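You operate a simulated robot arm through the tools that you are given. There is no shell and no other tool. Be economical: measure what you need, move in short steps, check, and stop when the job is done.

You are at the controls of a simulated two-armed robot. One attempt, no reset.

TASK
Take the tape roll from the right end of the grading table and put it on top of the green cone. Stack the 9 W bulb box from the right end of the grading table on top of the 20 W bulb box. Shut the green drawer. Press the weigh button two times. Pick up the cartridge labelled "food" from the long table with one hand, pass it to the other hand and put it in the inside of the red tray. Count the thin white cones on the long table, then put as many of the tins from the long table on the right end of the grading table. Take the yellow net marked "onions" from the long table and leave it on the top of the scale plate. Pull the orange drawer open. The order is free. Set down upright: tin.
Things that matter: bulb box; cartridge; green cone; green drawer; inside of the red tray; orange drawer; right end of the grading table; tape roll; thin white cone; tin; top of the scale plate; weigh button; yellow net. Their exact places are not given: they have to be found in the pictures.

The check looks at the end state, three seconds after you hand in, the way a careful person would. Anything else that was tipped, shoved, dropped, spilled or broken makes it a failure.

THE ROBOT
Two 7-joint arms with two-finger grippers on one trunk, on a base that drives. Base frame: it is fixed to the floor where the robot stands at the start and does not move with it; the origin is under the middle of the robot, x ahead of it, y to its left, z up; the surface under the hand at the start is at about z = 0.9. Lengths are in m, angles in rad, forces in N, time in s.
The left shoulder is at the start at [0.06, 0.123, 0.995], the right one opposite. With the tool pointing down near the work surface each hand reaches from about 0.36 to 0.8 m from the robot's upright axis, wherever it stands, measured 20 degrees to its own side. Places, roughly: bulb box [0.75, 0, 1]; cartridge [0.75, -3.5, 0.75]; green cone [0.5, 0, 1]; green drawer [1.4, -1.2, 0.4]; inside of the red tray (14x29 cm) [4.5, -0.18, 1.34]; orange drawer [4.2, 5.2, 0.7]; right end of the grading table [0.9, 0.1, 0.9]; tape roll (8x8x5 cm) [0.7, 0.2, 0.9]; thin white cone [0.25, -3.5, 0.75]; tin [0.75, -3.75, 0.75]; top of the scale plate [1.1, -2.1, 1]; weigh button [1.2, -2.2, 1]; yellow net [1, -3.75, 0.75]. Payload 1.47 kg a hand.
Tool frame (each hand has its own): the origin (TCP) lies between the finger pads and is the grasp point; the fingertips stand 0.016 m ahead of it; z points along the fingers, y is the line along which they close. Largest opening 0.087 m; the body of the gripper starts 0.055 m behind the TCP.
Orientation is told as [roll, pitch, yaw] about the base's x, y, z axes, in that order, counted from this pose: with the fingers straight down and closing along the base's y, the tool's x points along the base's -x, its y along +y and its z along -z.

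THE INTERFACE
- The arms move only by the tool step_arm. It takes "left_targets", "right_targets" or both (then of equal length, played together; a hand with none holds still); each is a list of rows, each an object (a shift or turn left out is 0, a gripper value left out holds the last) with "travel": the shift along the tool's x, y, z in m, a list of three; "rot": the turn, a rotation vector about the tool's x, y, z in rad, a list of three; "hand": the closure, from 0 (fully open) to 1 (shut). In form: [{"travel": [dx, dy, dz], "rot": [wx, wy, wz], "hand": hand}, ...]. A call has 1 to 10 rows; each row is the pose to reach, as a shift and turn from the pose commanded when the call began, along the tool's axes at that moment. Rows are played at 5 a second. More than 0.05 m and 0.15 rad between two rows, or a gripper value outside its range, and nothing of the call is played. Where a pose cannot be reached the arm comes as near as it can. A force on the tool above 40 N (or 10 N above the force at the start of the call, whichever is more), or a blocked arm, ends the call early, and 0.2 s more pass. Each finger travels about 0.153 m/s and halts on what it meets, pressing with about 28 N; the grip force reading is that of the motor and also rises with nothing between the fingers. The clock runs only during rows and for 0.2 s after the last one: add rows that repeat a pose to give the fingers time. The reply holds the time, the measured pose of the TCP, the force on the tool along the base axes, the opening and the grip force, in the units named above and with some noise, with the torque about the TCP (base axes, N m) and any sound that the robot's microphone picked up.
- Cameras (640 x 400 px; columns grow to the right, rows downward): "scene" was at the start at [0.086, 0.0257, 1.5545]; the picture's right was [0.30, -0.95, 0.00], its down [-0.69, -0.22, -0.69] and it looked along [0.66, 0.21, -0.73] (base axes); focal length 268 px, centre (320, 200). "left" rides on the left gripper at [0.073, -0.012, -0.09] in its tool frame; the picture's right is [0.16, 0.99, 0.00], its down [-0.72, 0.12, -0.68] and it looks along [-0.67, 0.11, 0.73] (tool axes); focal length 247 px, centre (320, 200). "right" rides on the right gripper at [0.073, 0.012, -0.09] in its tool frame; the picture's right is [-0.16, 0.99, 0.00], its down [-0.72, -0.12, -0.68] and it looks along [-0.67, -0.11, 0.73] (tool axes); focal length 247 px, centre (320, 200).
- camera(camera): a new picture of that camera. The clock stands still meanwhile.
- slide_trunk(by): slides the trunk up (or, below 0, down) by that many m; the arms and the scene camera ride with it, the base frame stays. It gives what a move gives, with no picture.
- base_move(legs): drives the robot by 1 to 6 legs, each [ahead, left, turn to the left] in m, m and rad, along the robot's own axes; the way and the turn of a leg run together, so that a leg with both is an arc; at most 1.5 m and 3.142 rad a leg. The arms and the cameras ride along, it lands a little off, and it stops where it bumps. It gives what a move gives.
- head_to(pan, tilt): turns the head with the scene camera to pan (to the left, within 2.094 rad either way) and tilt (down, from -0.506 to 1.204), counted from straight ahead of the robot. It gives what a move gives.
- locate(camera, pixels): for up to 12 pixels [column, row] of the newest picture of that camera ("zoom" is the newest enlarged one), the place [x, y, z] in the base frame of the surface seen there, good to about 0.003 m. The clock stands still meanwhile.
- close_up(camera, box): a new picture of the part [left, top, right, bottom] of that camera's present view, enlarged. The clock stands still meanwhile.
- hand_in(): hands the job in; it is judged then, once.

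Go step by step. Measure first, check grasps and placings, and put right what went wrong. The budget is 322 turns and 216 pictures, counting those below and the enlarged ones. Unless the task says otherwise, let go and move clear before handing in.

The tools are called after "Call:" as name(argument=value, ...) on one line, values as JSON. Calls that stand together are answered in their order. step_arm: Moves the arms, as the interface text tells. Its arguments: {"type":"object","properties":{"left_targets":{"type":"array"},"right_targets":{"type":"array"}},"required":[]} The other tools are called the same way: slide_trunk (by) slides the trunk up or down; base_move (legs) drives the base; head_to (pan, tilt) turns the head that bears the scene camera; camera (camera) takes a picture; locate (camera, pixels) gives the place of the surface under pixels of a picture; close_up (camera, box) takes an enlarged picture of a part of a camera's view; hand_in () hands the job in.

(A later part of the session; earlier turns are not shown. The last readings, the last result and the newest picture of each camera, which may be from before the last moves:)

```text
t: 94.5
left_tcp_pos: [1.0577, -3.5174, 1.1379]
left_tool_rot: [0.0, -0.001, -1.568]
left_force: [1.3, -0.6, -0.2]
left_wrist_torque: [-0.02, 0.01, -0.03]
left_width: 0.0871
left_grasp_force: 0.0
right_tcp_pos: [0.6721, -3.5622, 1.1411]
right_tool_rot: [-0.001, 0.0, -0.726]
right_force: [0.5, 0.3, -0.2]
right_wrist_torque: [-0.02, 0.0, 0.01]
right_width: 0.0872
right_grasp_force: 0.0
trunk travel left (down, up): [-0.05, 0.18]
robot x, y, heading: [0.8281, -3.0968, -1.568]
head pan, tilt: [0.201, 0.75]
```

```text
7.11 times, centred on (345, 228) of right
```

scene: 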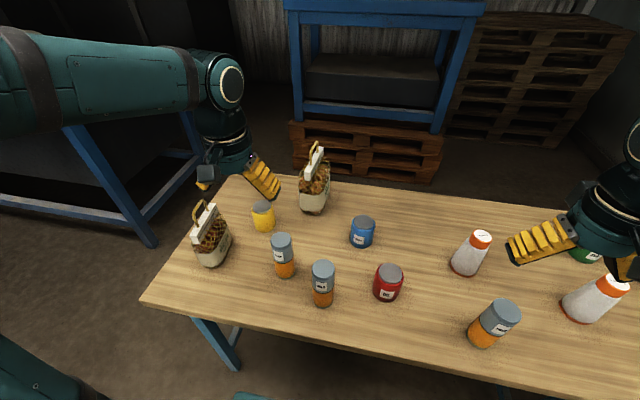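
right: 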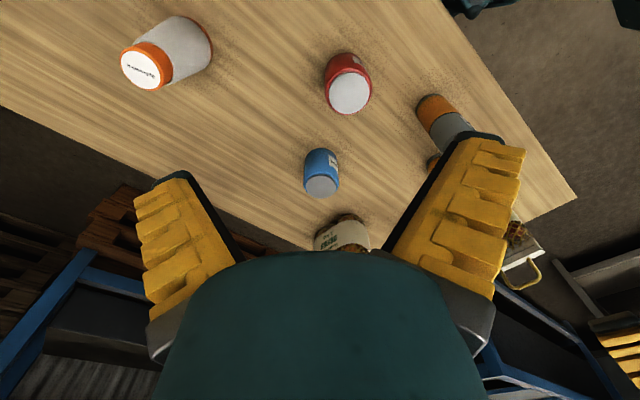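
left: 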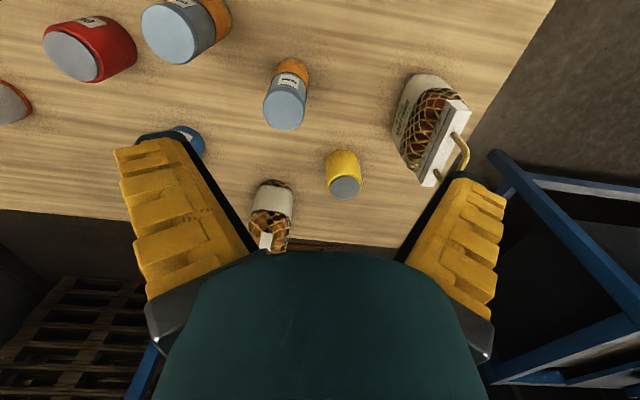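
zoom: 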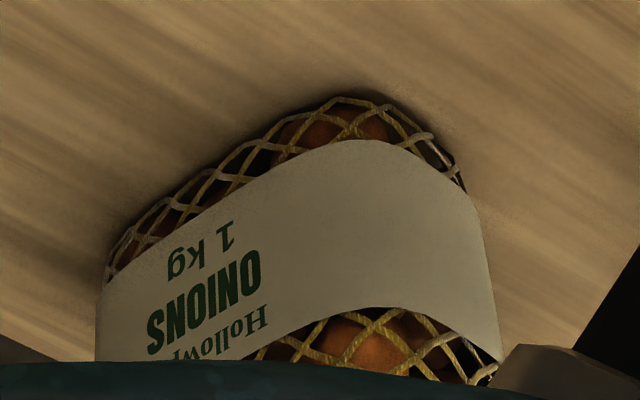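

It reads "ONIONS 1 kg". I move the left hand above its header, tilted 0.3 forward for reach.

Call:
step_arm(left_targets=[{"travel": [-0.04, -0.01, 0.0], "rot": [0, -0.04, 0]}, {"travel": [-0.08, -0.02, 0.0], "rot": [0, -0.08, 0]}, {"travel": [-0.12, -0.03, 0.0], "rot": [0, -0.12, 0]}, {"travel": [-0.16, -0.04, 0.0], "rot": [0, -0.16, 0]}, {"travel": [-0.2, -0.05, 0.0], "rot": [0, -0.2, 0]}, {"travel": [-0.24, -0.06, 0.01], "rot": [0, -0.25, 0]}, {"travel": [-0.28, -0.061, 0.02], "rot": [0, -0.3, 0]}, {"travel": [-0.31, -0.061, 0.03], "rot": [0, -0.3, 0]}, {"travel": [-0.343, -0.061, 0.037], "rot": [0, -0.3, 0]}, {"travel": [-0.343, -0.061, 0.037], "rot": [0, -0.3, 0]}])

Call:
camera(camera="left")

Call:
camera(camera="scene")

```text
t: 96.7
left_tcp_pos: [0.9982, -3.859, 1.1015]
left_tool_rot: [-0.001, -0.304, -1.569]
left_force: [0.4, -0.3, 0.2]
left_wrist_torque: [0.01, 0.01, 0.0]
left_width: 0.087
left_grasp_force: 0.1
right_tcp_pos: [0.6722, -3.5608, 1.1411]
right_tool_rot: [0.0, -0.001, -0.727]
right_force: [-0.6, 0.5, 0.5]
right_wrist_torque: [-0.02, -0.01, 0.01]
right_width: 0.0871
right_grasp_force: 0.0
trunk travel left (down, up): [-0.05, 0.18]
robot x, y, heading: [0.8242, -3.0931, -1.568]
head pan, tilt: [0.201, 0.75]
```

```text
164 pictures are left
```

left: 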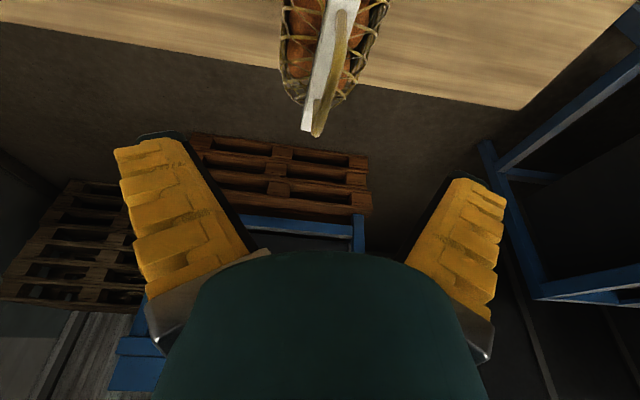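

```text
163 pictures are left
```

scene: 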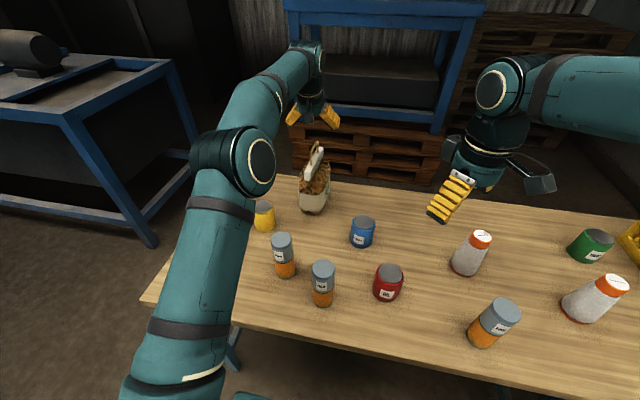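

Reached without extension. I verify the header line in the left camera before descending.

Call:
locate(camera="left", pixels=[[308, 128], [318, 90], [327, 60], [333, 25], [342, 30], [322, 110], [348, 8]])

Call:
close_up(camera="left", box=[260, 0, 400, 140])

```text
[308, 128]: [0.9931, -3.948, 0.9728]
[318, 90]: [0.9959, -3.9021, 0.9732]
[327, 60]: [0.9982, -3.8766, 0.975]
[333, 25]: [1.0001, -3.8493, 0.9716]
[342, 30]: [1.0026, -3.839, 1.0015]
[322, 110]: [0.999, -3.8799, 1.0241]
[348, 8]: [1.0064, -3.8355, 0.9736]
```

```text
2.86 times, centred on (330, 70) of left
```

zoom: 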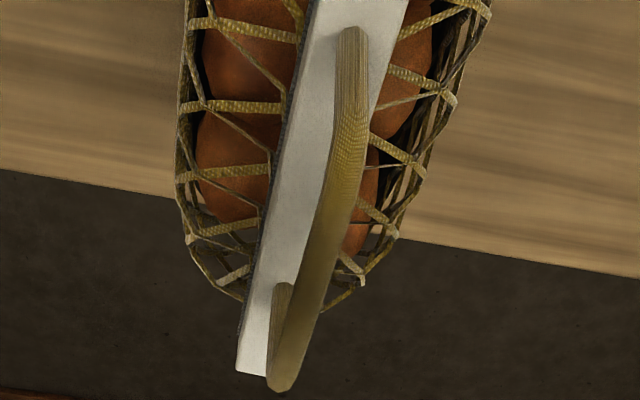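

Header centre ≈ (1.000,-3.873), skew 0.12 rad. I descend and grip it.

Call:
step_arm(left_targets=[{"travel": [0.007, 0.002, 0.03], "rot": [0.035, 0, 0.115]}, {"travel": [0.014, 0.002, 0.06], "rot": [0.035, 0, 0.115]}, {"travel": [0.021, 0.002, 0.09], "rot": [0.035, 0, 0.115]}, {"travel": [0.0285, 0.002, 0.119], "rot": [0.035, 0, 0.115]}, {"travel": [0.0285, 0.002, 0.119], "rot": [0.035, 0, 0.115]}])

Call:
camera(camera="scene")

Call:
camera(camera="left")

```text
t: 97.9
left_tcp_pos: [0.9986, -3.8685, 0.979]
left_tool_rot: [0.002, -0.302, -1.69]
left_force: [0.2, 0.0, 0.5]
left_wrist_torque: [0.0, -0.03, -0.02]
left_width: 0.0871
left_grasp_force: 0.0
right_tcp_pos: [0.6727, -3.5617, 1.1416]
right_tool_rot: [0.001, 0.0, -0.728]
right_force: [-0.6, -0.6, 0.4]
right_wrist_torque: [0.0, 0.01, -0.01]
right_width: 0.0871
right_grasp_force: 0.1
trunk travel left (down, up): [-0.05, 0.18]
robot x, y, heading: [0.8259, -3.0948, -1.571]
head pan, tilt: [0.201, 0.75]
```

```text
161 pictures are left
```

scene: 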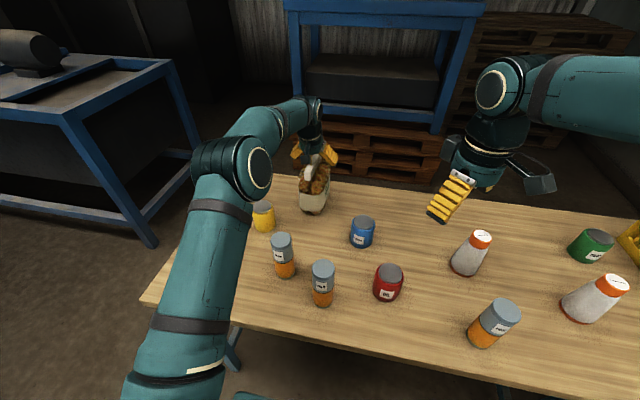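

```text
160 pictures are left
```

left: 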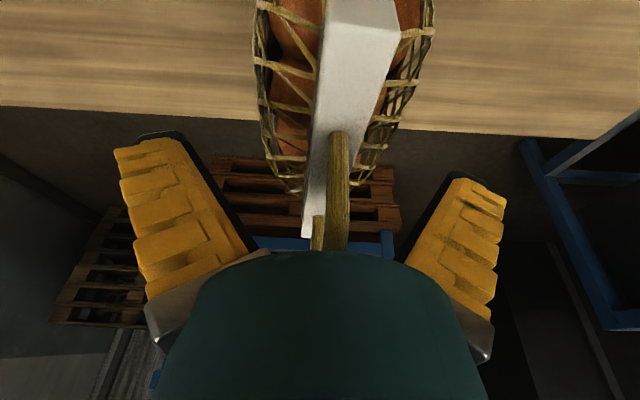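

Well aligned; I go 5 mm deeper and close.

Call:
step_arm(left_targets=[{"travel": [0, 0.0, 0.006]}, {"travel": [0, 0.0, 0.006], "hand": 1}, {"travel": [0, 0.0, 0.006], "hand": 1}, {"travel": [0, 0.0, 0.006], "hand": 1}, {"travel": [0, 0.0, 0.006], "hand": 1}])

Call:
camera(camera="left")

```text
t: 99.1
left_tcp_pos: [0.9983, -3.8715, 0.975]
left_tool_rot: [0.002, -0.305, -1.692]
left_force: [3.2, -2.6, 8.2]
left_wrist_torque: [-0.13, 0.05, 0.13]
left_width: 0.0129
left_grasp_force: 27.9
right_tcp_pos: [0.6726, -3.5611, 1.1418]
right_tool_rot: [0.0, -0.001, -0.728]
right_force: [-1.0, 0.3, 0.6]
right_wrist_torque: [0.02, 0.02, -0.04]
right_width: 0.0871
right_grasp_force: 0.2
trunk travel left (down, up): [-0.05, 0.18]
robot x, y, heading: [0.8215, -3.0893, -1.569]
head pan, tilt: [0.201, 0.75]
```

```text
159 pictures are left
```

left: 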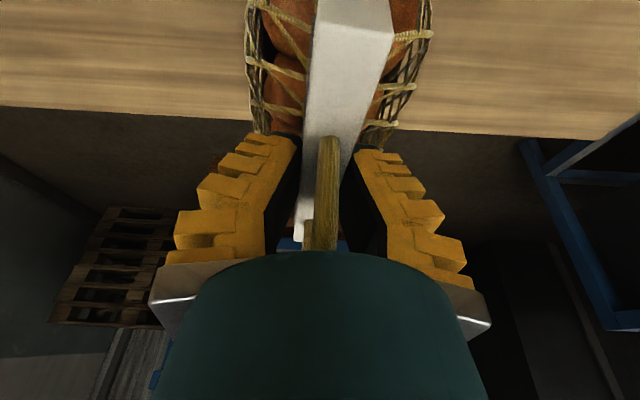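

Gripped at 13 mm; I lift 5 cm and check.

Call:
step_arm(left_targets=[{"travel": [-0.006, 0, -0.019]}, {"travel": [-0.0118, 0, -0.038]}, {"travel": [-0.02, 0, -0.065]}, {"travel": [-0.02, 0, -0.065]}])

Call:
camera(camera="scene")

```text
t: 100.1
left_tcp_pos: [0.9992, -3.8718, 1.0403]
left_tool_rot: [0.001, -0.299, -1.69]
left_force: [-0.5, -0.5, -10.7]
left_wrist_torque: [0.13, -0.02, 0.0]
left_width: 0.0089
left_grasp_force: 27.9
right_tcp_pos: [0.6719, -3.5623, 1.1407]
right_tool_rot: [0.001, 0.0, -0.728]
right_force: [1.0, -0.3, -0.2]
right_wrist_torque: [0.01, 0.01, 0.02]
right_width: 0.0868
right_grasp_force: 0.0
trunk travel left (down, up): [-0.05, 0.18]
robot x, y, heading: [0.8231, -3.0931, -1.572]
head pan, tilt: [0.201, 0.75]
```

```text
158 pictures are left
```

scene: 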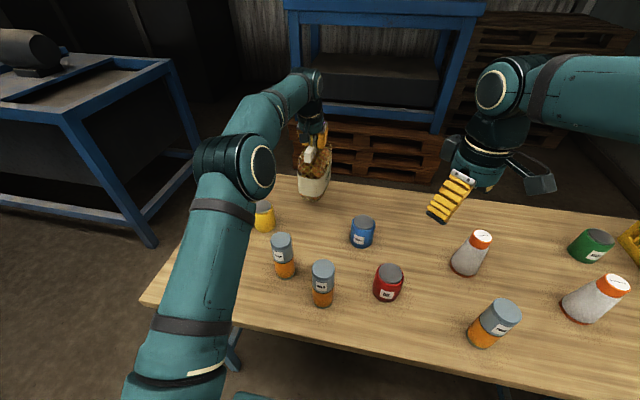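

Lifted (10.7 N load), but the width changed to 9 mm; I check the grip.

Call:
camera(camera="left")

Call:
close_up(camera="scene", box=[280, 100, 350, 210])

```text
157 pictures are left
```

left: 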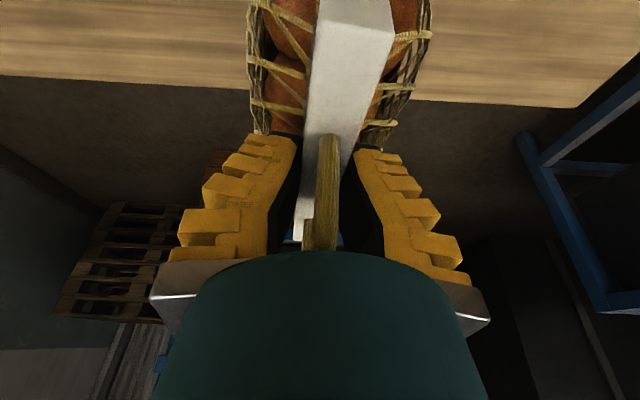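

```text
3.64 times, centred on (315, 155) of scene
```

zoom: 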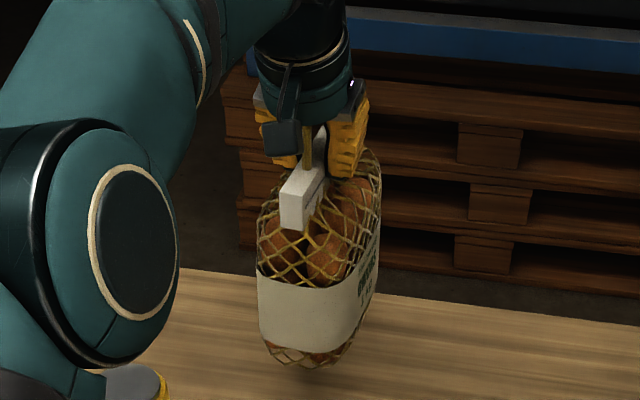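

The bag hangs upright from the header. I raise the trunk for clearance, then draw the bag back above the table items.

Call:
slide_trunk(by=0.16)

Call:
step_arm(left_targets=[{"travel": [0.03, 0.01, -0.01]}, {"travel": [0.065, 0.02, -0.02]}, {"travel": [0.1, 0.03, -0.03]}, {"travel": [0.14, 0.04, -0.043]}, {"travel": [0.18, 0.05, -0.055]}, {"travel": [0.22, 0.06, -0.068]}, {"travel": [0.26, 0.07, -0.08]}, {"travel": [0.26, 0.07, -0.08]}])

Call:
head_to(pan=0.0, tilt=0.95)

Call:
camera(camera="scene")

```text
t: 101.9
left_tcp_pos: [0.999, -3.8718, 1.2011]
left_tool_rot: [0.001, -0.3, -1.69]
left_force: [0.6, 0.2, -10.2]
left_wrist_torque: [0.05, 0.01, 0.03]
left_width: 0.0088
left_grasp_force: 28.0
right_tcp_pos: [0.6735, -3.5628, 1.3001]
right_tool_rot: [0.003, -0.001, -0.729]
right_force: [0.3, -0.4, 0.1]
right_wrist_torque: [-0.02, 0.03, 0.02]
right_width: 0.0869
right_grasp_force: 0.1
trunk travel left (down, up): [-0.21, 0.02]
robot x, y, heading: [0.8268, -3.0935, -1.567]
head pan, tilt: [0.201, 0.75]
```

```text
t: 103.7
left_tcp_pos: [1.0989, -3.6102, 1.2002]
left_tool_rot: [0.002, -0.3, -1.689]
left_force: [-1.1, -0.7, -10.0]
left_wrist_torque: [0.08, -0.02, -0.01]
left_width: 0.0085
left_grasp_force: 28.3
right_tcp_pos: [0.6721, -3.5637, 1.3004]
right_tool_rot: [0.002, -0.001, -0.73]
right_force: [-0.4, -0.3, -0.6]
right_wrist_torque: [0.02, -0.02, 0.01]
right_width: 0.087
right_grasp_force: 0.0
trunk travel left (down, up): [-0.21, 0.02]
robot x, y, heading: [0.8228, -3.0954, -1.571]
head pan, tilt: [0.201, 0.75]
```

```text
t: 104.4
left_tcp_pos: [1.0991, -3.6089, 1.1997]
left_tool_rot: [-0.001, -0.302, -1.69]
left_force: [0.4, -0.6, -9.6]
left_wrist_torque: [0.09, -0.03, -0.01]
left_width: 0.0086
left_grasp_force: 27.7
right_tcp_pos: [0.6724, -3.5614, 1.3014]
right_tool_rot: [-0.001, -0.001, -0.727]
right_force: [-0.8, 1.1, -0.8]
right_wrist_torque: [-0.01, 0.03, -0.01]
right_width: 0.0872
right_grasp_force: 0.1
trunk travel left (down, up): [-0.21, 0.02]
robot x, y, heading: [0.8222, -3.0941, -1.565]
head pan, tilt: [0.0, 0.949]
```

```text
155 pictures are left
```

scene: 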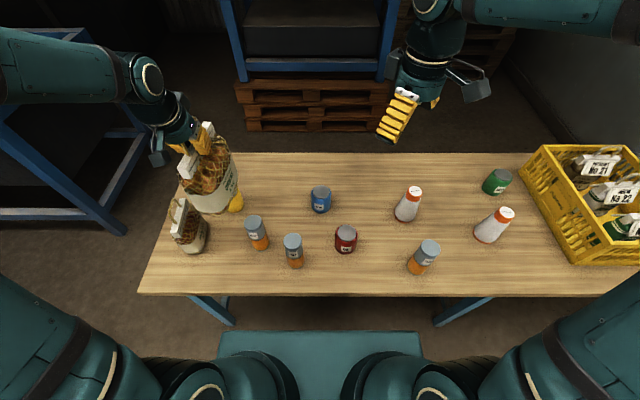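

The table is clearly visible now: red tin (346,240), blue tin (321,200). Measuring them and their neighbours.

Call:
close_up(camera="scene", box=[230, 170, 450, 290])

Call:
locate(camera="scene", pixels=[[347, 230], [346, 250], [337, 233], [357, 233], [321, 191], [321, 210], [292, 239], [295, 266], [429, 247], [413, 271], [254, 220], [261, 247]])

```text
2.91 times, centred on (340, 230) of scene
```

zoom: 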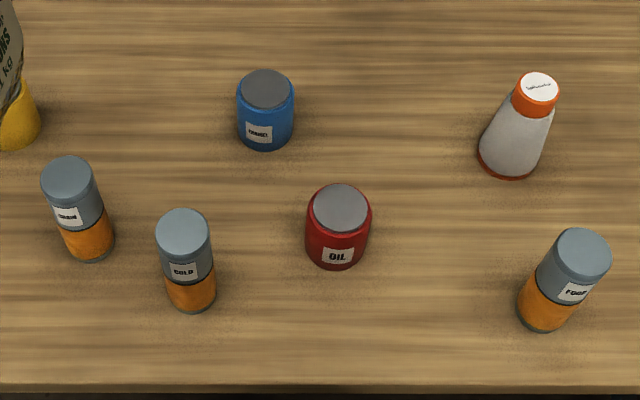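

```text
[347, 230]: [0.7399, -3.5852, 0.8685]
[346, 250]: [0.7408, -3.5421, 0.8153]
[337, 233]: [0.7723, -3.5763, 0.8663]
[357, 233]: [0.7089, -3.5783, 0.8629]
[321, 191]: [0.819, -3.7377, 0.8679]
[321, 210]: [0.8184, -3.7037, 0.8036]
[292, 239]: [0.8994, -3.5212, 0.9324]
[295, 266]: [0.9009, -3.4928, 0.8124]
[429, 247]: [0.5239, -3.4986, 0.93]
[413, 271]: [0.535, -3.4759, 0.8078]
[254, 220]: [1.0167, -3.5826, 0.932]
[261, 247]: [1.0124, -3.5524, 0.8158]
```

Red tin: centre (0.740,-3.577), Ø≈0.066, top 0.868. I bring the right hand above it.

Call:
step_arm(right_targets=[{"travel": [-0.008, 0.004, 0.037], "rot": [0, 0, 0.105]}, {"travel": [-0.015, 0.008, 0.075], "rot": [0, 0, 0.21]}, {"travel": [-0.023, 0.013, 0.112], "rot": [0, 0, 0.315]}, {"travel": [-0.03, 0.017, 0.15], "rot": [0, 0, 0.42]}, {"travel": [-0.038, 0.021, 0.187], "rot": [0, 0, 0.525]}, {"travel": [-0.046, 0.025, 0.225], "rot": [0, 0, 0.63]}, {"travel": [-0.053, 0.03, 0.262], "rot": [0, 0, 0.735]}, {"travel": [-0.061, 0.034, 0.3], "rot": [0, 0, 0.84]}, {"travel": [-0.061, 0.034, 0.3], "rot": [0, 0, 0.84]}])

Call:
camera(camera="right")

```text
t: 106.4
left_tcp_pos: [1.0994, -3.6098, 1.2004]
left_tool_rot: [0.0, -0.303, -1.688]
left_force: [0.6, -0.6, -9.6]
left_wrist_torque: [0.05, 0.01, 0.01]
left_width: 0.0089
left_grasp_force: 27.9
right_tcp_pos: [0.7409, -3.5777, 1.0003]
right_tool_rot: [0.001, -0.001, -1.571]
right_force: [0.7, 0.0, 0.1]
right_wrist_torque: [-0.04, 0.0, -0.01]
right_width: 0.087
right_grasp_force: 0.1
trunk travel left (down, up): [-0.21, 0.02]
robot x, y, heading: [0.8212, -3.0929, -1.571]
head pan, tilt: [0.0, 0.949]
```

```text
153 pictures are left
```

right: 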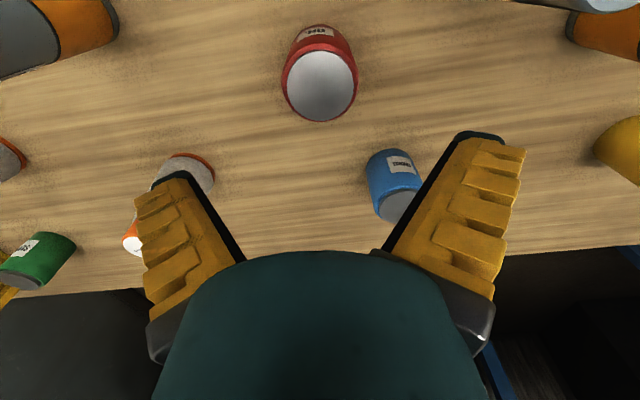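

Centred. Descend 16.5 cm and grip.

Call:
step_arm(right_targets=[{"travel": [0, 0, 0.045]}, {"travel": [0, 0, 0.09]}, {"travel": [0, 0, 0.13]}, {"travel": [0, 0, 0.165]}, {"travel": [0, 0, 0.165]}, {"travel": [0, 0, 0.165], "hand": 1}, {"travel": [0, 0, 0.165], "hand": 1}, {"travel": [0, 0, 0.165], "hand": 1}])

```text
t: 108.2
left_tcp_pos: [1.0978, -3.6099, 1.2002]
left_tool_rot: [0.0, -0.301, -1.69]
left_force: [0.0, 0.2, -10.1]
left_wrist_torque: [0.04, 0.0, -0.01]
left_width: 0.0088
left_grasp_force: 28.4
right_tcp_pos: [0.7401, -3.579, 0.8356]
right_tool_rot: [0.001, -0.002, -1.568]
right_force: [1.7, -3.0, 10.7]
right_wrist_torque: [-0.09, -0.21, -0.08]
right_width: 0.0781
right_grasp_force: 28.0
trunk travel left (down, up): [-0.21, 0.02]
robot x, y, heading: [0.825, -3.0975, -1.567]
head pan, tilt: [0.0, 0.949]
```

Call:
step_arm(right_targets=[{"travel": [0, 0, -0.04]}, {"travel": [0, 0, -0.08]}, {"travel": [0, 0, -0.12]}, {"travel": [0.02, -0.01, -0.16]}, {"travel": [0.05, -0.03, -0.19]}, {"travel": [0.08, -0.05, -0.22]}, {"travel": [0.11, -0.07, -0.24]}, {"travel": [0.13, -0.08, -0.26]}])

Call:
camera(camera="right")

Call:
camera(camera="scene")

```text
t: 110.0
left_tcp_pos: [1.0991, -3.6088, 1.1996]
left_tool_rot: [0.003, -0.301, -1.689]
left_force: [-0.1, 0.1, -9.5]
left_wrist_torque: [0.11, 0.02, 0.02]
left_width: 0.009
left_grasp_force: 27.9
right_tcp_pos: [0.6588, -3.4471, 1.0975]
right_tool_rot: [0.0, 0.002, -1.565]
right_force: [0.1, 0.9, -4.0]
right_wrist_torque: [-0.01, 0.02, 0.01]
right_width: 0.069
right_grasp_force: 27.7
trunk travel left (down, up): [-0.21, 0.02]
robot x, y, heading: [0.825, -3.0954, -1.572]
head pan, tilt: [0.0, 0.949]
```

```text
152 pictures are left
```

right: 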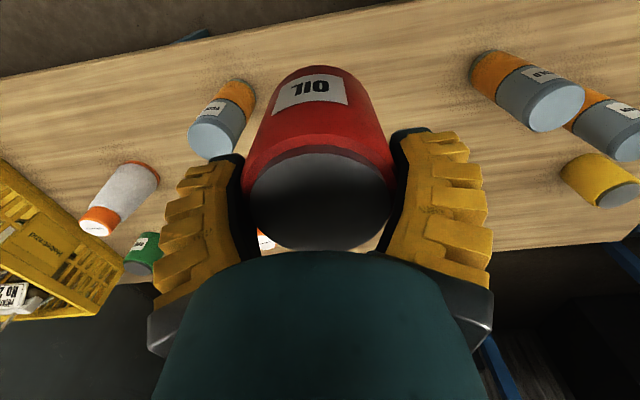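

```text
151 pictures are left
```

scene: 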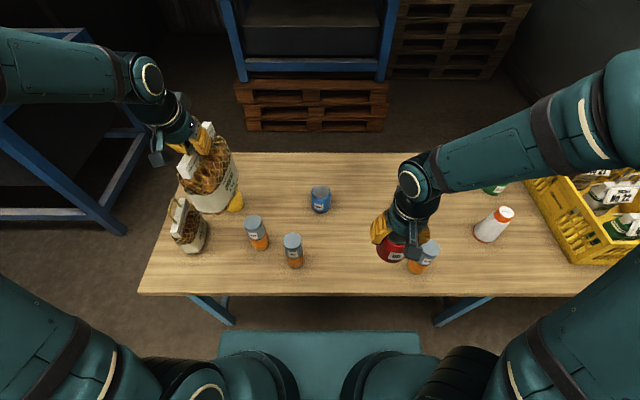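

Tin held upright (4 N). I back away from the table and look toward the scale side before turning.

Call:
base_move(legs=[[-0.35, 0, 0]])

Call:
head_to(pan=1.9, tilt=0.55)

Call:
camera(camera="scene")

Call:
head_to(pan=1.1, tilt=0.55)

Call:
camera(camera="scene")

```text
t: 112.3
left_tcp_pos: [1.0996, -3.2644, 1.2005]
left_tool_rot: [0.002, -0.301, -1.684]
left_force: [-0.4, 0.1, -10.3]
left_wrist_torque: [0.11, 0.0, 0.01]
left_width: 0.0086
left_grasp_force: 27.9
right_tcp_pos: [0.6602, -3.105, 1.0961]
right_tool_rot: [-0.001, 0.0, -1.565]
right_force: [0.4, -0.1, -4.3]
right_wrist_torque: [-0.03, 0.01, -0.04]
right_width: 0.0688
right_grasp_force: 28.1
trunk travel left (down, up): [-0.21, 0.02]
robot x, y, heading: [0.8206, -2.7479, -1.565]
head pan, tilt: [0.0, 0.949]
```

```text
t: 114.1
left_tcp_pos: [1.0996, -3.2661, 1.199]
left_tool_rot: [0.002, -0.3, -1.684]
left_force: [-0.4, 0.6, -10.9]
left_wrist_torque: [0.09, 0.01, 0.01]
left_width: 0.0085
left_grasp_force: 28.0
right_tcp_pos: [0.6588, -3.1056, 1.0954]
right_tool_rot: [-0.001, 0.001, -1.564]
right_force: [-0.3, 0.7, -3.2]
right_wrist_torque: [0.03, 0.0, 0.0]
right_width: 0.0688
right_grasp_force: 28.8
trunk travel left (down, up): [-0.21, 0.02]
robot x, y, heading: [0.8227, -2.7475, -1.559]
head pan, tilt: [1.901, 0.55]
```

```text
150 pictures are left
```

scene: 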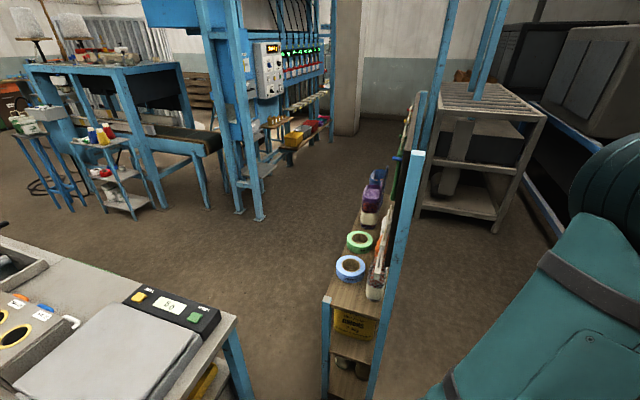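

```text
t: 115.3
left_tcp_pos: [1.0983, -3.265, 1.1999]
left_tool_rot: [0.001, -0.301, -1.684]
left_force: [-0.6, -0.6, -10.0]
left_wrist_torque: [0.08, -0.01, 0.0]
left_width: 0.0088
left_grasp_force: 28.3
right_tcp_pos: [0.6597, -3.1051, 1.0964]
right_tool_rot: [0.0, 0.001, -1.566]
right_force: [-0.3, -0.6, -3.8]
right_wrist_torque: [0.0, 0.01, -0.01]
right_width: 0.0687
right_grasp_force: 28.6
trunk travel left (down, up): [-0.21, 0.02]
robot x, y, heading: [0.8227, -2.7513, -1.566]
head pan, tilt: [1.1, 0.55]
```

```text
149 pictures are left
```

scene: 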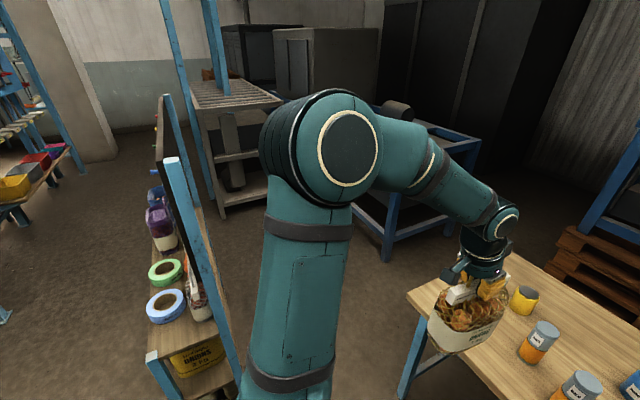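

The scale plate (110,350) and console with yellow and green buttons (137,297),(195,315) are visible in the first picture. I look again to zoom and measure.

Call:
head_to(pan=2.09, tilt=0.75)

Call:
camera(camera="scene")

Call:
close_up(camera="scene", box=[120, 140, 340, 290])

```text
t: 116.5
left_tcp_pos: [1.0993, -3.2646, 1.1998]
left_tool_rot: [-0.001, -0.299, -1.683]
left_force: [-0.2, 0.8, -10.8]
left_wrist_torque: [0.08, 0.01, 0.01]
left_width: 0.0087
left_grasp_force: 27.7
right_tcp_pos: [0.6589, -3.1053, 1.0962]
right_tool_rot: [0.0, 0.0, -1.564]
right_force: [0.4, -0.7, -3.8]
right_wrist_torque: [0.0, 0.0, 0.02]
right_width: 0.069
right_grasp_force: 27.5
trunk travel left (down, up): [-0.21, 0.02]
robot x, y, heading: [0.8202, -2.7497, -1.565]
head pan, tilt: [2.089, 0.75]
```

```text
148 pictures are left
```

scene: 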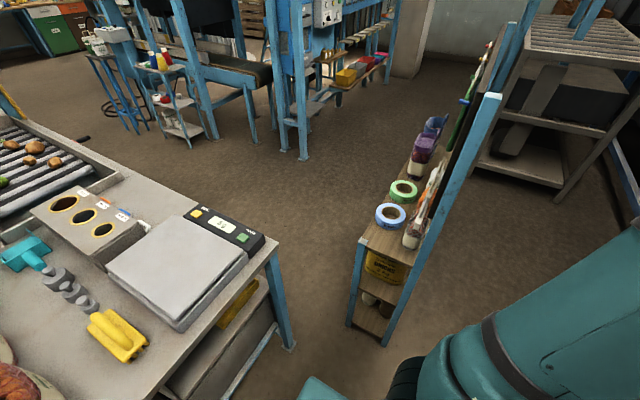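

```text
2.67 times, centred on (230, 215) of scene
```

zoom: 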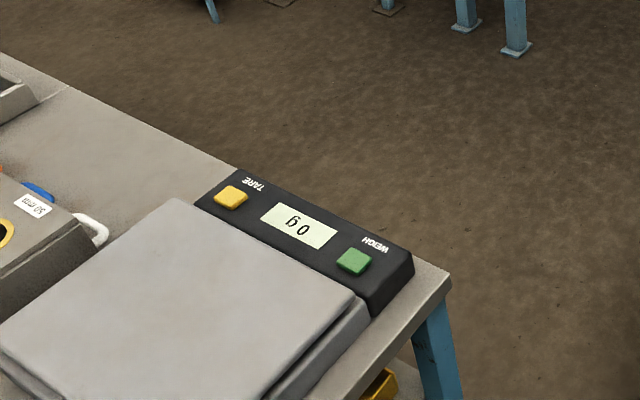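

Weigh is the green button. I locate the plate corners, the buttons, the table corner and the rack.

Call:
locate(camera="scene", pixels=[[180, 218], [243, 253], [108, 265], [180, 318], [178, 262], [243, 239], [198, 212], [260, 243], [274, 246], [382, 345], [350, 325], [125, 335]])

Call:
locate(camera="zoom", pixels=[[354, 260], [354, 268], [345, 270], [366, 250], [230, 196], [330, 258], [400, 255], [380, 290], [300, 225]])

```text
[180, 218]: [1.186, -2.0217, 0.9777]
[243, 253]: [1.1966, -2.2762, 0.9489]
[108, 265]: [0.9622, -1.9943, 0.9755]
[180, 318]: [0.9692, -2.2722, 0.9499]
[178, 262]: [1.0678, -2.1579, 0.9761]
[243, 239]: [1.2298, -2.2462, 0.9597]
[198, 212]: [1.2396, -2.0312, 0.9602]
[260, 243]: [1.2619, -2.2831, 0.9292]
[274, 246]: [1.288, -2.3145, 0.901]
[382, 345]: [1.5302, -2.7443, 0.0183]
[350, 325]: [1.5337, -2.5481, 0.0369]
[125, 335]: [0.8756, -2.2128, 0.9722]
```

```text
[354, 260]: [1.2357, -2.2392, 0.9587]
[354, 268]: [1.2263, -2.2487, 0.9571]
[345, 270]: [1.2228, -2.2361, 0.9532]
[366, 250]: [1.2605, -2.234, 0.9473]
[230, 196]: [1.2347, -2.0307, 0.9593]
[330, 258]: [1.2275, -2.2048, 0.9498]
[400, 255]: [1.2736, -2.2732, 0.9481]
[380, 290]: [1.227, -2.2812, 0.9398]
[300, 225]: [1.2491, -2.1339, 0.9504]
```

Plate centre ≈ (1.075,-2.13,0.976); weigh button ≈ (1.236,-2.240,0.959). I turn clockwise (through -x, free floor) to face +y, with the trunk raised the last bit.

Call:
slide_trunk(by=0.02)

Call:
base_move(legs=[[0.12, 0, 0], [0, 0, -1.57], [0, 0, -1.57]])

Call:
head_to(pan=-0.1, tilt=0.75)

Call:
camera(camera="scene")

```text
t: 117.2
left_tcp_pos: [1.0992, -3.2659, 1.2191]
left_tool_rot: [0.0, -0.301, -1.684]
left_force: [0.4, -0.5, -11.0]
left_wrist_torque: [0.06, 0.0, -0.02]
left_width: 0.0089
left_grasp_force: 28.2
right_tcp_pos: [0.6598, -3.1041, 1.1156]
right_tool_rot: [-0.001, -0.001, -1.563]
right_force: [-0.5, -0.5, -3.7]
right_wrist_torque: [0.01, 0.03, 0.01]
right_width: 0.0688
right_grasp_force: 28.0
trunk travel left (down, up): [-0.23, 0.0]
robot x, y, heading: [0.8212, -2.75, -1.56]
head pan, tilt: [2.089, 0.75]
```

```text
t: 126.0
left_tcp_pos: [0.52, -2.3695, 1.2191]
left_tool_rot: [0.003, -0.3, 1.504]
left_force: [0.2, -0.3, -10.0]
left_wrist_torque: [-0.14, -0.01, 0.0]
left_width: 0.0087
left_grasp_force: 28.1
right_tcp_pos: [0.9669, -2.5089, 1.1153]
right_tool_rot: [0.001, 0.0, 1.625]
right_force: [0.2, -0.4, -4.3]
right_wrist_torque: [-0.02, 0.02, 0.01]
right_width: 0.0688
right_grasp_force: 28.2
trunk travel left (down, up): [-0.23, 0.0]
robot x, y, heading: [0.8209, -2.8681, 1.624]
head pan, tilt: [2.089, 0.75]
```

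```text
t: 128.0
left_tcp_pos: [0.5199, -2.3686, 1.2191]
left_tool_rot: [0.002, -0.299, 1.504]
left_force: [-0.7, -0.3, -9.4]
left_wrist_torque: [-0.1, 0.02, -0.02]
left_width: 0.0089
left_grasp_force: 27.7
right_tcp_pos: [0.9676, -2.5081, 1.1166]
right_tool_rot: [-0.002, 0.001, 1.626]
right_force: [-0.6, -0.7, -4.0]
right_wrist_torque: [0.02, 0.02, 0.0]
right_width: 0.0684
right_grasp_force: 28.1
trunk travel left (down, up): [-0.23, 0.0]
robot x, y, heading: [0.8212, -2.8722, 1.619]
head pan, tilt: [-0.099, 0.75]
```

```text
146 pictures are left
```

scene: 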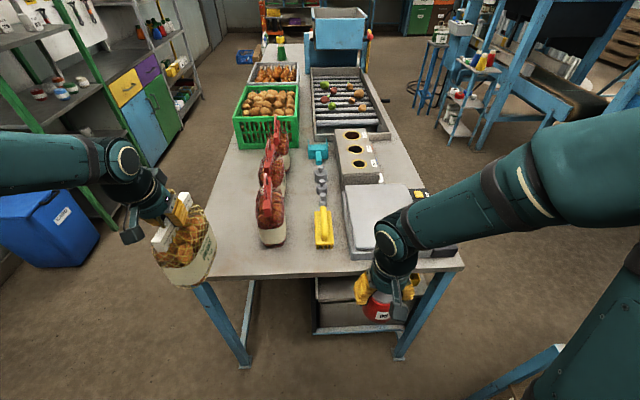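

Clear overview: plate at (380,215), red nets at (275,190). I shift right/forward with the base and move the right hand outward to make room.

Call:
step_arm(right_targets=[{"travel": [0, -0.03, 0]}, {"travel": [0, -0.06, 0]}, {"travel": [0, -0.09, 0]}, {"travel": [0, -0.09, 0]}])

Call:
base_move(legs=[[0, -0.2, -0.05], [0.06, 0, 0]])

Call:
camera(camera="scene")

```text
t: 129.0
left_tcp_pos: [0.519, -2.3685, 1.2195]
left_tool_rot: [0.0, -0.301, 1.504]
left_force: [-0.7, -0.3, -10.6]
left_wrist_torque: [-0.07, -0.02, 0.01]
left_width: 0.0089
left_grasp_force: 27.5
right_tcp_pos: [1.0568, -2.5053, 1.1159]
right_tool_rot: [0.001, 0.002, 1.625]
right_force: [-0.2, 0.0, -4.3]
right_wrist_torque: [0.0, -0.03, 0.0]
right_width: 0.0686
right_grasp_force: 28.1
trunk travel left (down, up): [-0.23, 0.0]
robot x, y, heading: [0.8227, -2.8667, 1.627]
head pan, tilt: [-0.099, 0.75]
```

```text
t: 132.0
left_tcp_pos: [0.7497, -2.2873, 1.2193]
left_tool_rot: [-0.001, -0.298, 1.45]
left_force: [0.6, 1.2, -11.2]
left_wrist_torque: [-0.08, 0.01, 0.02]
left_width: 0.0087
left_grasp_force: 28.0
right_tcp_pos: [1.278, -2.4537, 1.1155]
right_tool_rot: [-0.001, 0.002, 1.569]
right_force: [-0.1, 0.8, -4.2]
right_wrist_torque: [-0.04, 0.04, 0.04]
right_width: 0.0686
right_grasp_force: 28.3
trunk travel left (down, up): [-0.23, 0.0]
robot x, y, heading: [1.0223, -2.8091, 1.57]
head pan, tilt: [-0.099, 0.75]
```

```text
145 pictures are left
```

scene: 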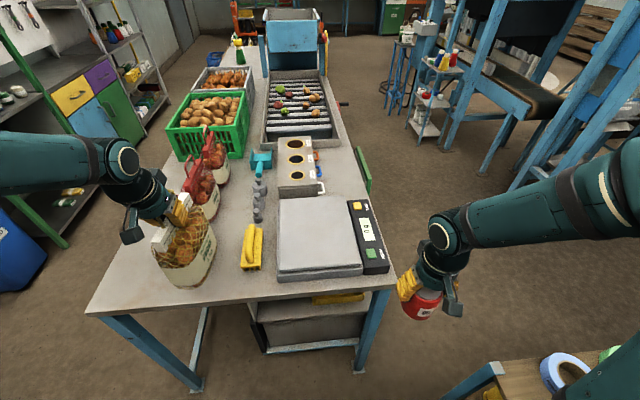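

The open green drawer shows at (362,170) on the far side. I move the bag diagonally over the plate.

Call:
step_arm(left_targets=[{"travel": [-0.0233, -0.0376, 0.0072]}, {"travel": [-0.0465, -0.0752, 0.0144]}, {"travel": [-0.0698, -0.1128, 0.0216]}, {"travel": [-0.093, -0.1504, 0.0288]}, {"travel": [-0.1163, -0.188, 0.0359]}, {"travel": [-0.1395, -0.2256, 0.0431]}, {"travel": [-0.1628, -0.2632, 0.0503]}, {"travel": [-0.186, -0.3008, 0.0575]}, {"travel": [-0.186, -0.3008, 0.0575]}])

Call:
camera(camera="scene")

```text
t: 134.0
left_tcp_pos: [1.0688, -2.1304, 1.2189]
left_tool_rot: [0.003, -0.301, 1.452]
left_force: [1.0, -0.1, -8.7]
left_wrist_torque: [-0.12, 0.01, 0.0]
left_width: 0.0081
left_grasp_force: 28.0
right_tcp_pos: [1.2757, -2.455, 1.1159]
right_tool_rot: [0.0, 0.0, 1.57]
right_force: [-0.2, -0.1, -4.7]
right_wrist_torque: [-0.02, 0.0, -0.03]
right_width: 0.0685
right_grasp_force: 28.1
trunk travel left (down, up): [-0.23, 0.0]
robot x, y, heading: [1.0226, -2.8045, 1.572]
head pan, tilt: [-0.099, 0.75]
```

```text
144 pictures are left
```

scene: 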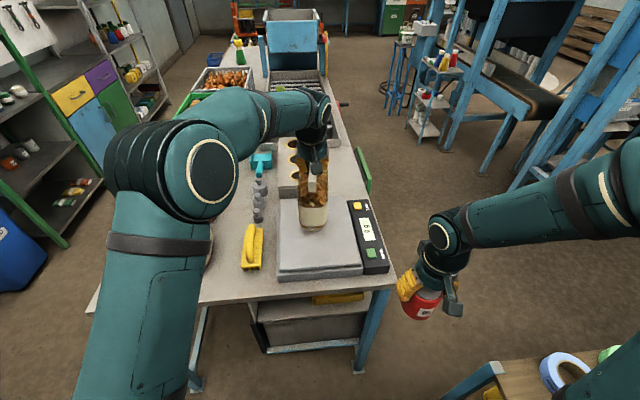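

Call:
close_up(camera="scene", box=[260, 130, 400, 290])

Call:
locate(camera="zoom", pixels=[[265, 240], [225, 240], [300, 240], [265, 258], [230, 260], [300, 150], [290, 160]])

```text
2.50 times, centred on (330, 210) of scene
```

zoom: 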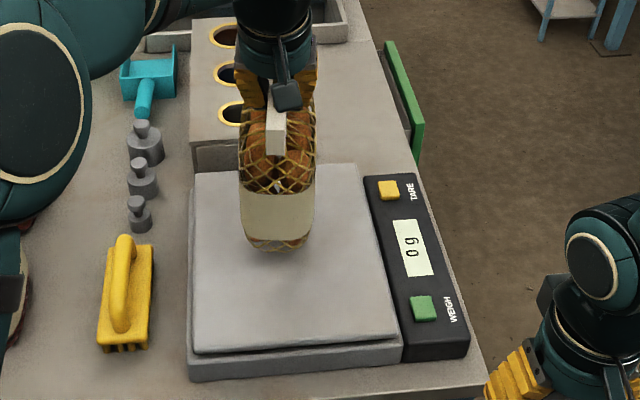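

```text
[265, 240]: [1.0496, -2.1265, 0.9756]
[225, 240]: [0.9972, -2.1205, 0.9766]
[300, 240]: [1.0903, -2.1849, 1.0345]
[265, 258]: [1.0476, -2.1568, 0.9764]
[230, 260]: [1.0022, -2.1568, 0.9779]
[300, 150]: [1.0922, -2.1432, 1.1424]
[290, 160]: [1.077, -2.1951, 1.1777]
```

Bag is centred over the plate with ~5 cm clearance; lowering 4.5 cm.

Call:
step_arm(left_targets=[{"travel": [0.0045, 0, 0.0143]}, {"travel": [0.0089, 0, 0.0287]}, {"travel": [0.0118, 0, 0.0382]}, {"travel": [0.0133, 0, 0.043]}, {"travel": [0.0133, 0, 0.043]}])

```text
t: 135.2
left_tcp_pos: [1.0704, -2.1311, 1.1743]
left_tool_rot: [0.003, -0.299, 1.448]
left_force: [-0.2, 0.5, -9.9]
left_wrist_torque: [-0.08, 0.05, 0.01]
left_width: 0.0089
left_grasp_force: 28.0
right_tcp_pos: [1.2783, -2.4545, 1.1143]
right_tool_rot: [0.0, 0.0, 1.569]
right_force: [-0.1, 0.8, -4.8]
right_wrist_torque: [0.03, 0.0, -0.01]
right_width: 0.0686
right_grasp_force: 27.8
trunk travel left (down, up): [-0.23, 0.0]
robot x, y, heading: [1.022, -2.8029, 1.571]
head pan, tilt: [-0.099, 0.75]
```

Call:
step_arm(left_targets=[{"travel": [0.0009, 0, 0.0029]}, {"travel": [0.0018, 0, 0.0057]}, {"travel": [0.0018, 0, 0.0057]}])

```text
t: 136.0
left_tcp_pos: [1.0712, -2.1321, 1.1685]
left_tool_rot: [0.0, -0.303, 1.449]
left_force: [-0.4, -1.4, -0.8]
left_wrist_torque: [0.29, -0.03, 0.03]
left_width: 0.01
left_grasp_force: 28.6
right_tcp_pos: [1.2787, -2.4551, 1.1153]
right_tool_rot: [-0.001, 0.0, 1.569]
right_force: [-0.5, -0.8, -4.2]
right_wrist_torque: [-0.01, 0.01, -0.01]
right_width: 0.0686
right_grasp_force: 27.9
trunk travel left (down, up): [-0.23, 0.0]
robot x, y, heading: [1.0251, -2.8053, 1.566]
head pan, tilt: [-0.099, 0.75]
```

Weight is transferred (−0.8 N). 1 mm more, open gently.

Call:
step_arm(left_targets=[{"travel": [0.0004, 0, 0.0012]}, {"travel": [0.0004, 0, 0.0012], "hand": 0.8}, {"travel": [0.0004, 0, 0.0012], "hand": 0.5}, {"travel": [0.0004, 0, 0.0012], "hand": 0.2}, {"travel": [0.0004, 0, 0.0012], "hand": 0.0}, {"travel": [0.0004, 0, 0.0012], "hand": 0.0}])

Call:
close_up(camera="scene", box=[260, 110, 400, 290])

Call:
camera(camera="left")

```text
t: 137.4
left_tcp_pos: [1.0719, -2.1323, 1.1668]
left_tool_rot: [0.002, -0.3, 1.45]
left_force: [-0.3, 0.5, 0.2]
left_wrist_torque: [-0.03, -0.03, 0.01]
left_width: 0.0871
left_grasp_force: 0.0
right_tcp_pos: [1.2779, -2.4558, 1.1144]
right_tool_rot: [0.002, 0.0, 1.569]
right_force: [-0.3, 0.4, -4.9]
right_wrist_torque: [-0.01, 0.01, -0.02]
right_width: 0.0685
right_grasp_force: 27.5
trunk travel left (down, up): [-0.23, 0.0]
robot x, y, heading: [1.0191, -2.8088, 1.572]
head pan, tilt: [-0.099, 0.75]
```

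```text
2.22 times, centred on (330, 200) of scene
```

zoom: 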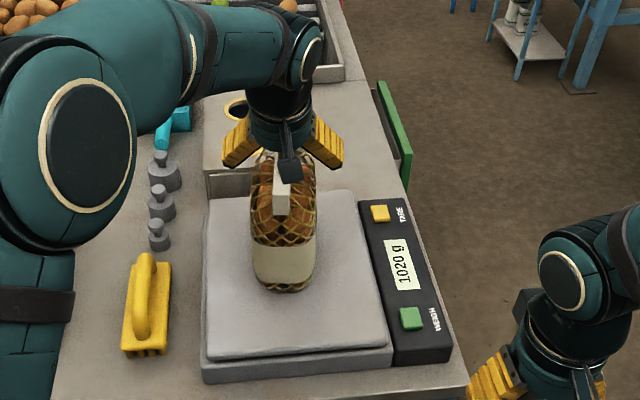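

```text
141 pictures are left
```

left: 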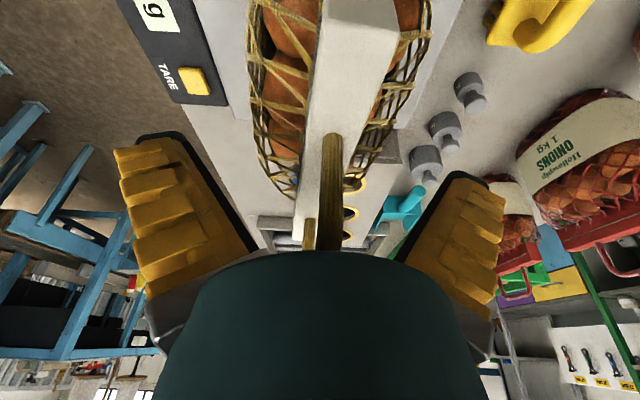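

The scale reads 1020 g and the bag stands. I lift the hand off along the vertical and withdraw.

Call:
step_arm(left_targets=[{"travel": [-0.009, 0, -0.029]}, {"travel": [-0.018, 0, -0.057]}, {"travel": [-0.026, 0, -0.086]}, {"travel": [-0.0, 0.02, -0.105]}, {"travel": [0.04, 0.04, -0.115]}, {"travel": [0.08, 0.07, -0.125]}, {"travel": [0.12, 0.1, -0.135]}, {"travel": [0.15, 0.14, -0.145]}, {"travel": [0.17, 0.18, -0.15]}, {"travel": [0.18, 0.22, -0.15]}])

Call:
camera(camera="scene")

```text
refused: row 6 steps farther than a row can; nothing moved
```

```text
140 pictures are left
```

scene: 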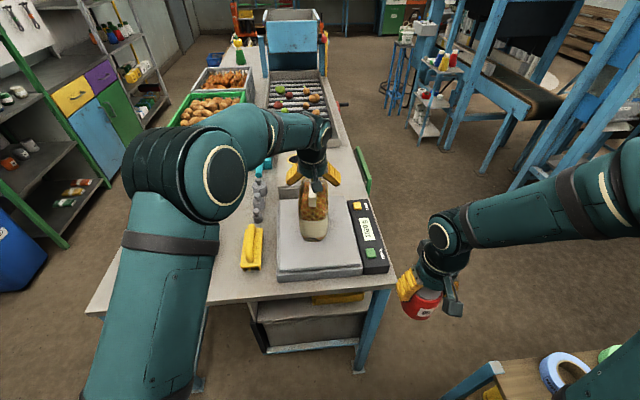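

Call:
step_arm(left_targets=[{"travel": [-0.009, 0, -0.029]}, {"travel": [-0.018, 0, -0.057]}, {"travel": [-0.026, 0, -0.086]}, {"travel": [-0.0, 0.02, -0.105]}, {"travel": [0.035, 0.04, -0.115]}, {"travel": [0.07, 0.06, -0.122]}, {"travel": [0.1, 0.09, -0.13]}, {"travel": [0.13, 0.12, -0.135]}, {"travel": [0.155, 0.155, -0.14]}, {"travel": [0.17, 0.195, -0.14]}])

Call:
camera(camera="scene")

```text
t: 139.6
left_tcp_pos: [0.851, -2.312, 1.2518]
left_tool_rot: [0.001, -0.304, 1.448]
left_force: [-0.2, -0.3, 0.5]
left_wrist_torque: [-0.02, 0.03, 0.0]
left_width: 0.0872
left_grasp_force: 0.2
right_tcp_pos: [1.2766, -2.4545, 1.1153]
right_tool_rot: [0.0, 0.0, 1.568]
right_force: [-0.4, 0.0, -3.9]
right_wrist_torque: [0.01, -0.04, -0.01]
right_width: 0.0686
right_grasp_force: 27.9
trunk travel left (down, up): [-0.23, 0.0]
robot x, y, heading: [1.0256, -2.8056, 1.566]
head pan, tilt: [-0.099, 0.75]
```

```text
139 pictures are left
```

scene: 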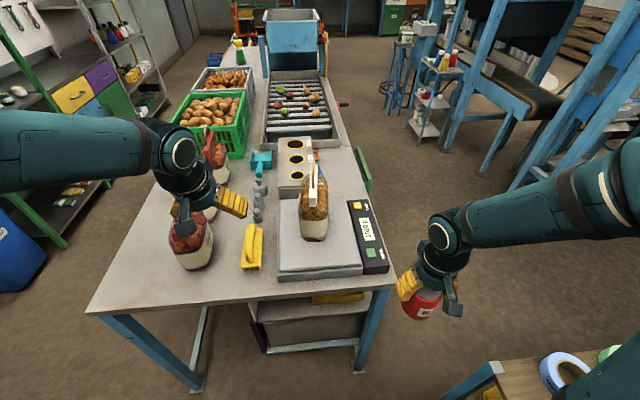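

Bag stands on the plate. Next I carry the red tin to the table's right end: normalise the hands, back off, strafe left and go up the corridor.

Call:
step_arm(left_targets=[{"travel": [0, 0, 0], "rot": [0, 0.1, 0]}, {"travel": [0, 0, 0], "rot": [0, 0.2, 0]}, {"travel": [0, 0, 0], "rot": [0, 0.3, 0]}], right_targets=[{"travel": [0, 0.03, 0]}, {"travel": [0, 0.06, 0]}, {"travel": [0, 0.08, 0]}])

Call:
base_move(legs=[[-0.15, 0, 0], [0, 1.15, 0]])

Call:
head_to(pan=0.0, tilt=0.6)

Call:
camera(camera="scene")

```text
t: 140.4
left_tcp_pos: [0.8519, -2.3109, 1.2513]
left_tool_rot: [0.003, 0.002, 1.447]
left_force: [0.1, 0.0, -0.9]
left_wrist_torque: [-0.01, -0.05, 0.0]
left_width: 0.087
left_grasp_force: 0.0
right_tcp_pos: [1.1995, -2.4544, 1.1145]
right_tool_rot: [0.0, 0.003, 1.571]
right_force: [0.0, -0.6, -3.9]
right_wrist_torque: [-0.03, -0.01, 0.02]
right_width: 0.0686
right_grasp_force: 27.8
trunk travel left (down, up): [-0.23, 0.0]
robot x, y, heading: [1.0221, -2.8066, 1.565]
head pan, tilt: [-0.099, 0.75]
```

```text
t: 151.5
left_tcp_pos: [-0.279, -2.4649, 1.2506]
left_tool_rot: [0.0, 0.0, 1.455]
left_force: [-1.0, 0.4, 0.6]
left_wrist_torque: [0.0, -0.02, 0.02]
left_width: 0.0869
left_grasp_force: 0.1
right_tcp_pos: [0.0704, -2.6063, 1.1153]
right_tool_rot: [0.0, 0.001, 1.574]
right_force: [1.5, -0.3, -3.7]
right_wrist_torque: [0.0, 0.01, 0.02]
right_width: 0.0686
right_grasp_force: 27.9
trunk travel left (down, up): [-0.23, 0.0]
robot x, y, heading: [-0.1047, -2.9587, 1.575]
head pan, tilt: [-0.099, 0.75]
```

```text
t: 152.2
left_tcp_pos: [-0.2779, -2.4659, 1.2511]
left_tool_rot: [0.002, 0.001, 1.454]
left_force: [0.2, -0.4, -0.1]
left_wrist_torque: [0.0, 0.01, 0.01]
left_width: 0.0869
left_grasp_force: 0.1
right_tcp_pos: [0.0705, -2.6072, 1.1146]
right_tool_rot: [0.0, 0.002, 1.576]
right_force: [0.1, -0.8, -3.9]
right_wrist_torque: [0.02, 0.0, -0.01]
right_width: 0.0684
right_grasp_force: 28.3
trunk travel left (down, up): [-0.23, 0.0]
robot x, y, heading: [-0.109, -2.9598, 1.579]
head pan, tilt: [0.0, 0.6]
```

```text
138 pictures are left
```

scene: 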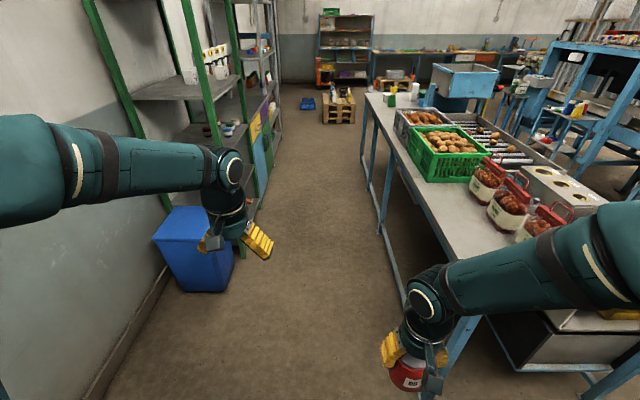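

Corridor clear. I measure the rack and crate line against the left elbow before driving.

Call:
locate(camera="scene", pixels=[[237, 250], [215, 105], [232, 270], [185, 285], [165, 205], [20, 180], [100, 175], [370, 100], [405, 300], [250, 205]])

```text
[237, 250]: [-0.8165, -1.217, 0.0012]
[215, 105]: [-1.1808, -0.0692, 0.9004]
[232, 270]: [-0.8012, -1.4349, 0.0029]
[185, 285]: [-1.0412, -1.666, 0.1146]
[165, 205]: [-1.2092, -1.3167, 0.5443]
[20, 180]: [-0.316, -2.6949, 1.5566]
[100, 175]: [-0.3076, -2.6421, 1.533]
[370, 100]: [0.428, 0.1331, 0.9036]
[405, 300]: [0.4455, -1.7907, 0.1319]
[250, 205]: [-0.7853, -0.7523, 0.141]
```

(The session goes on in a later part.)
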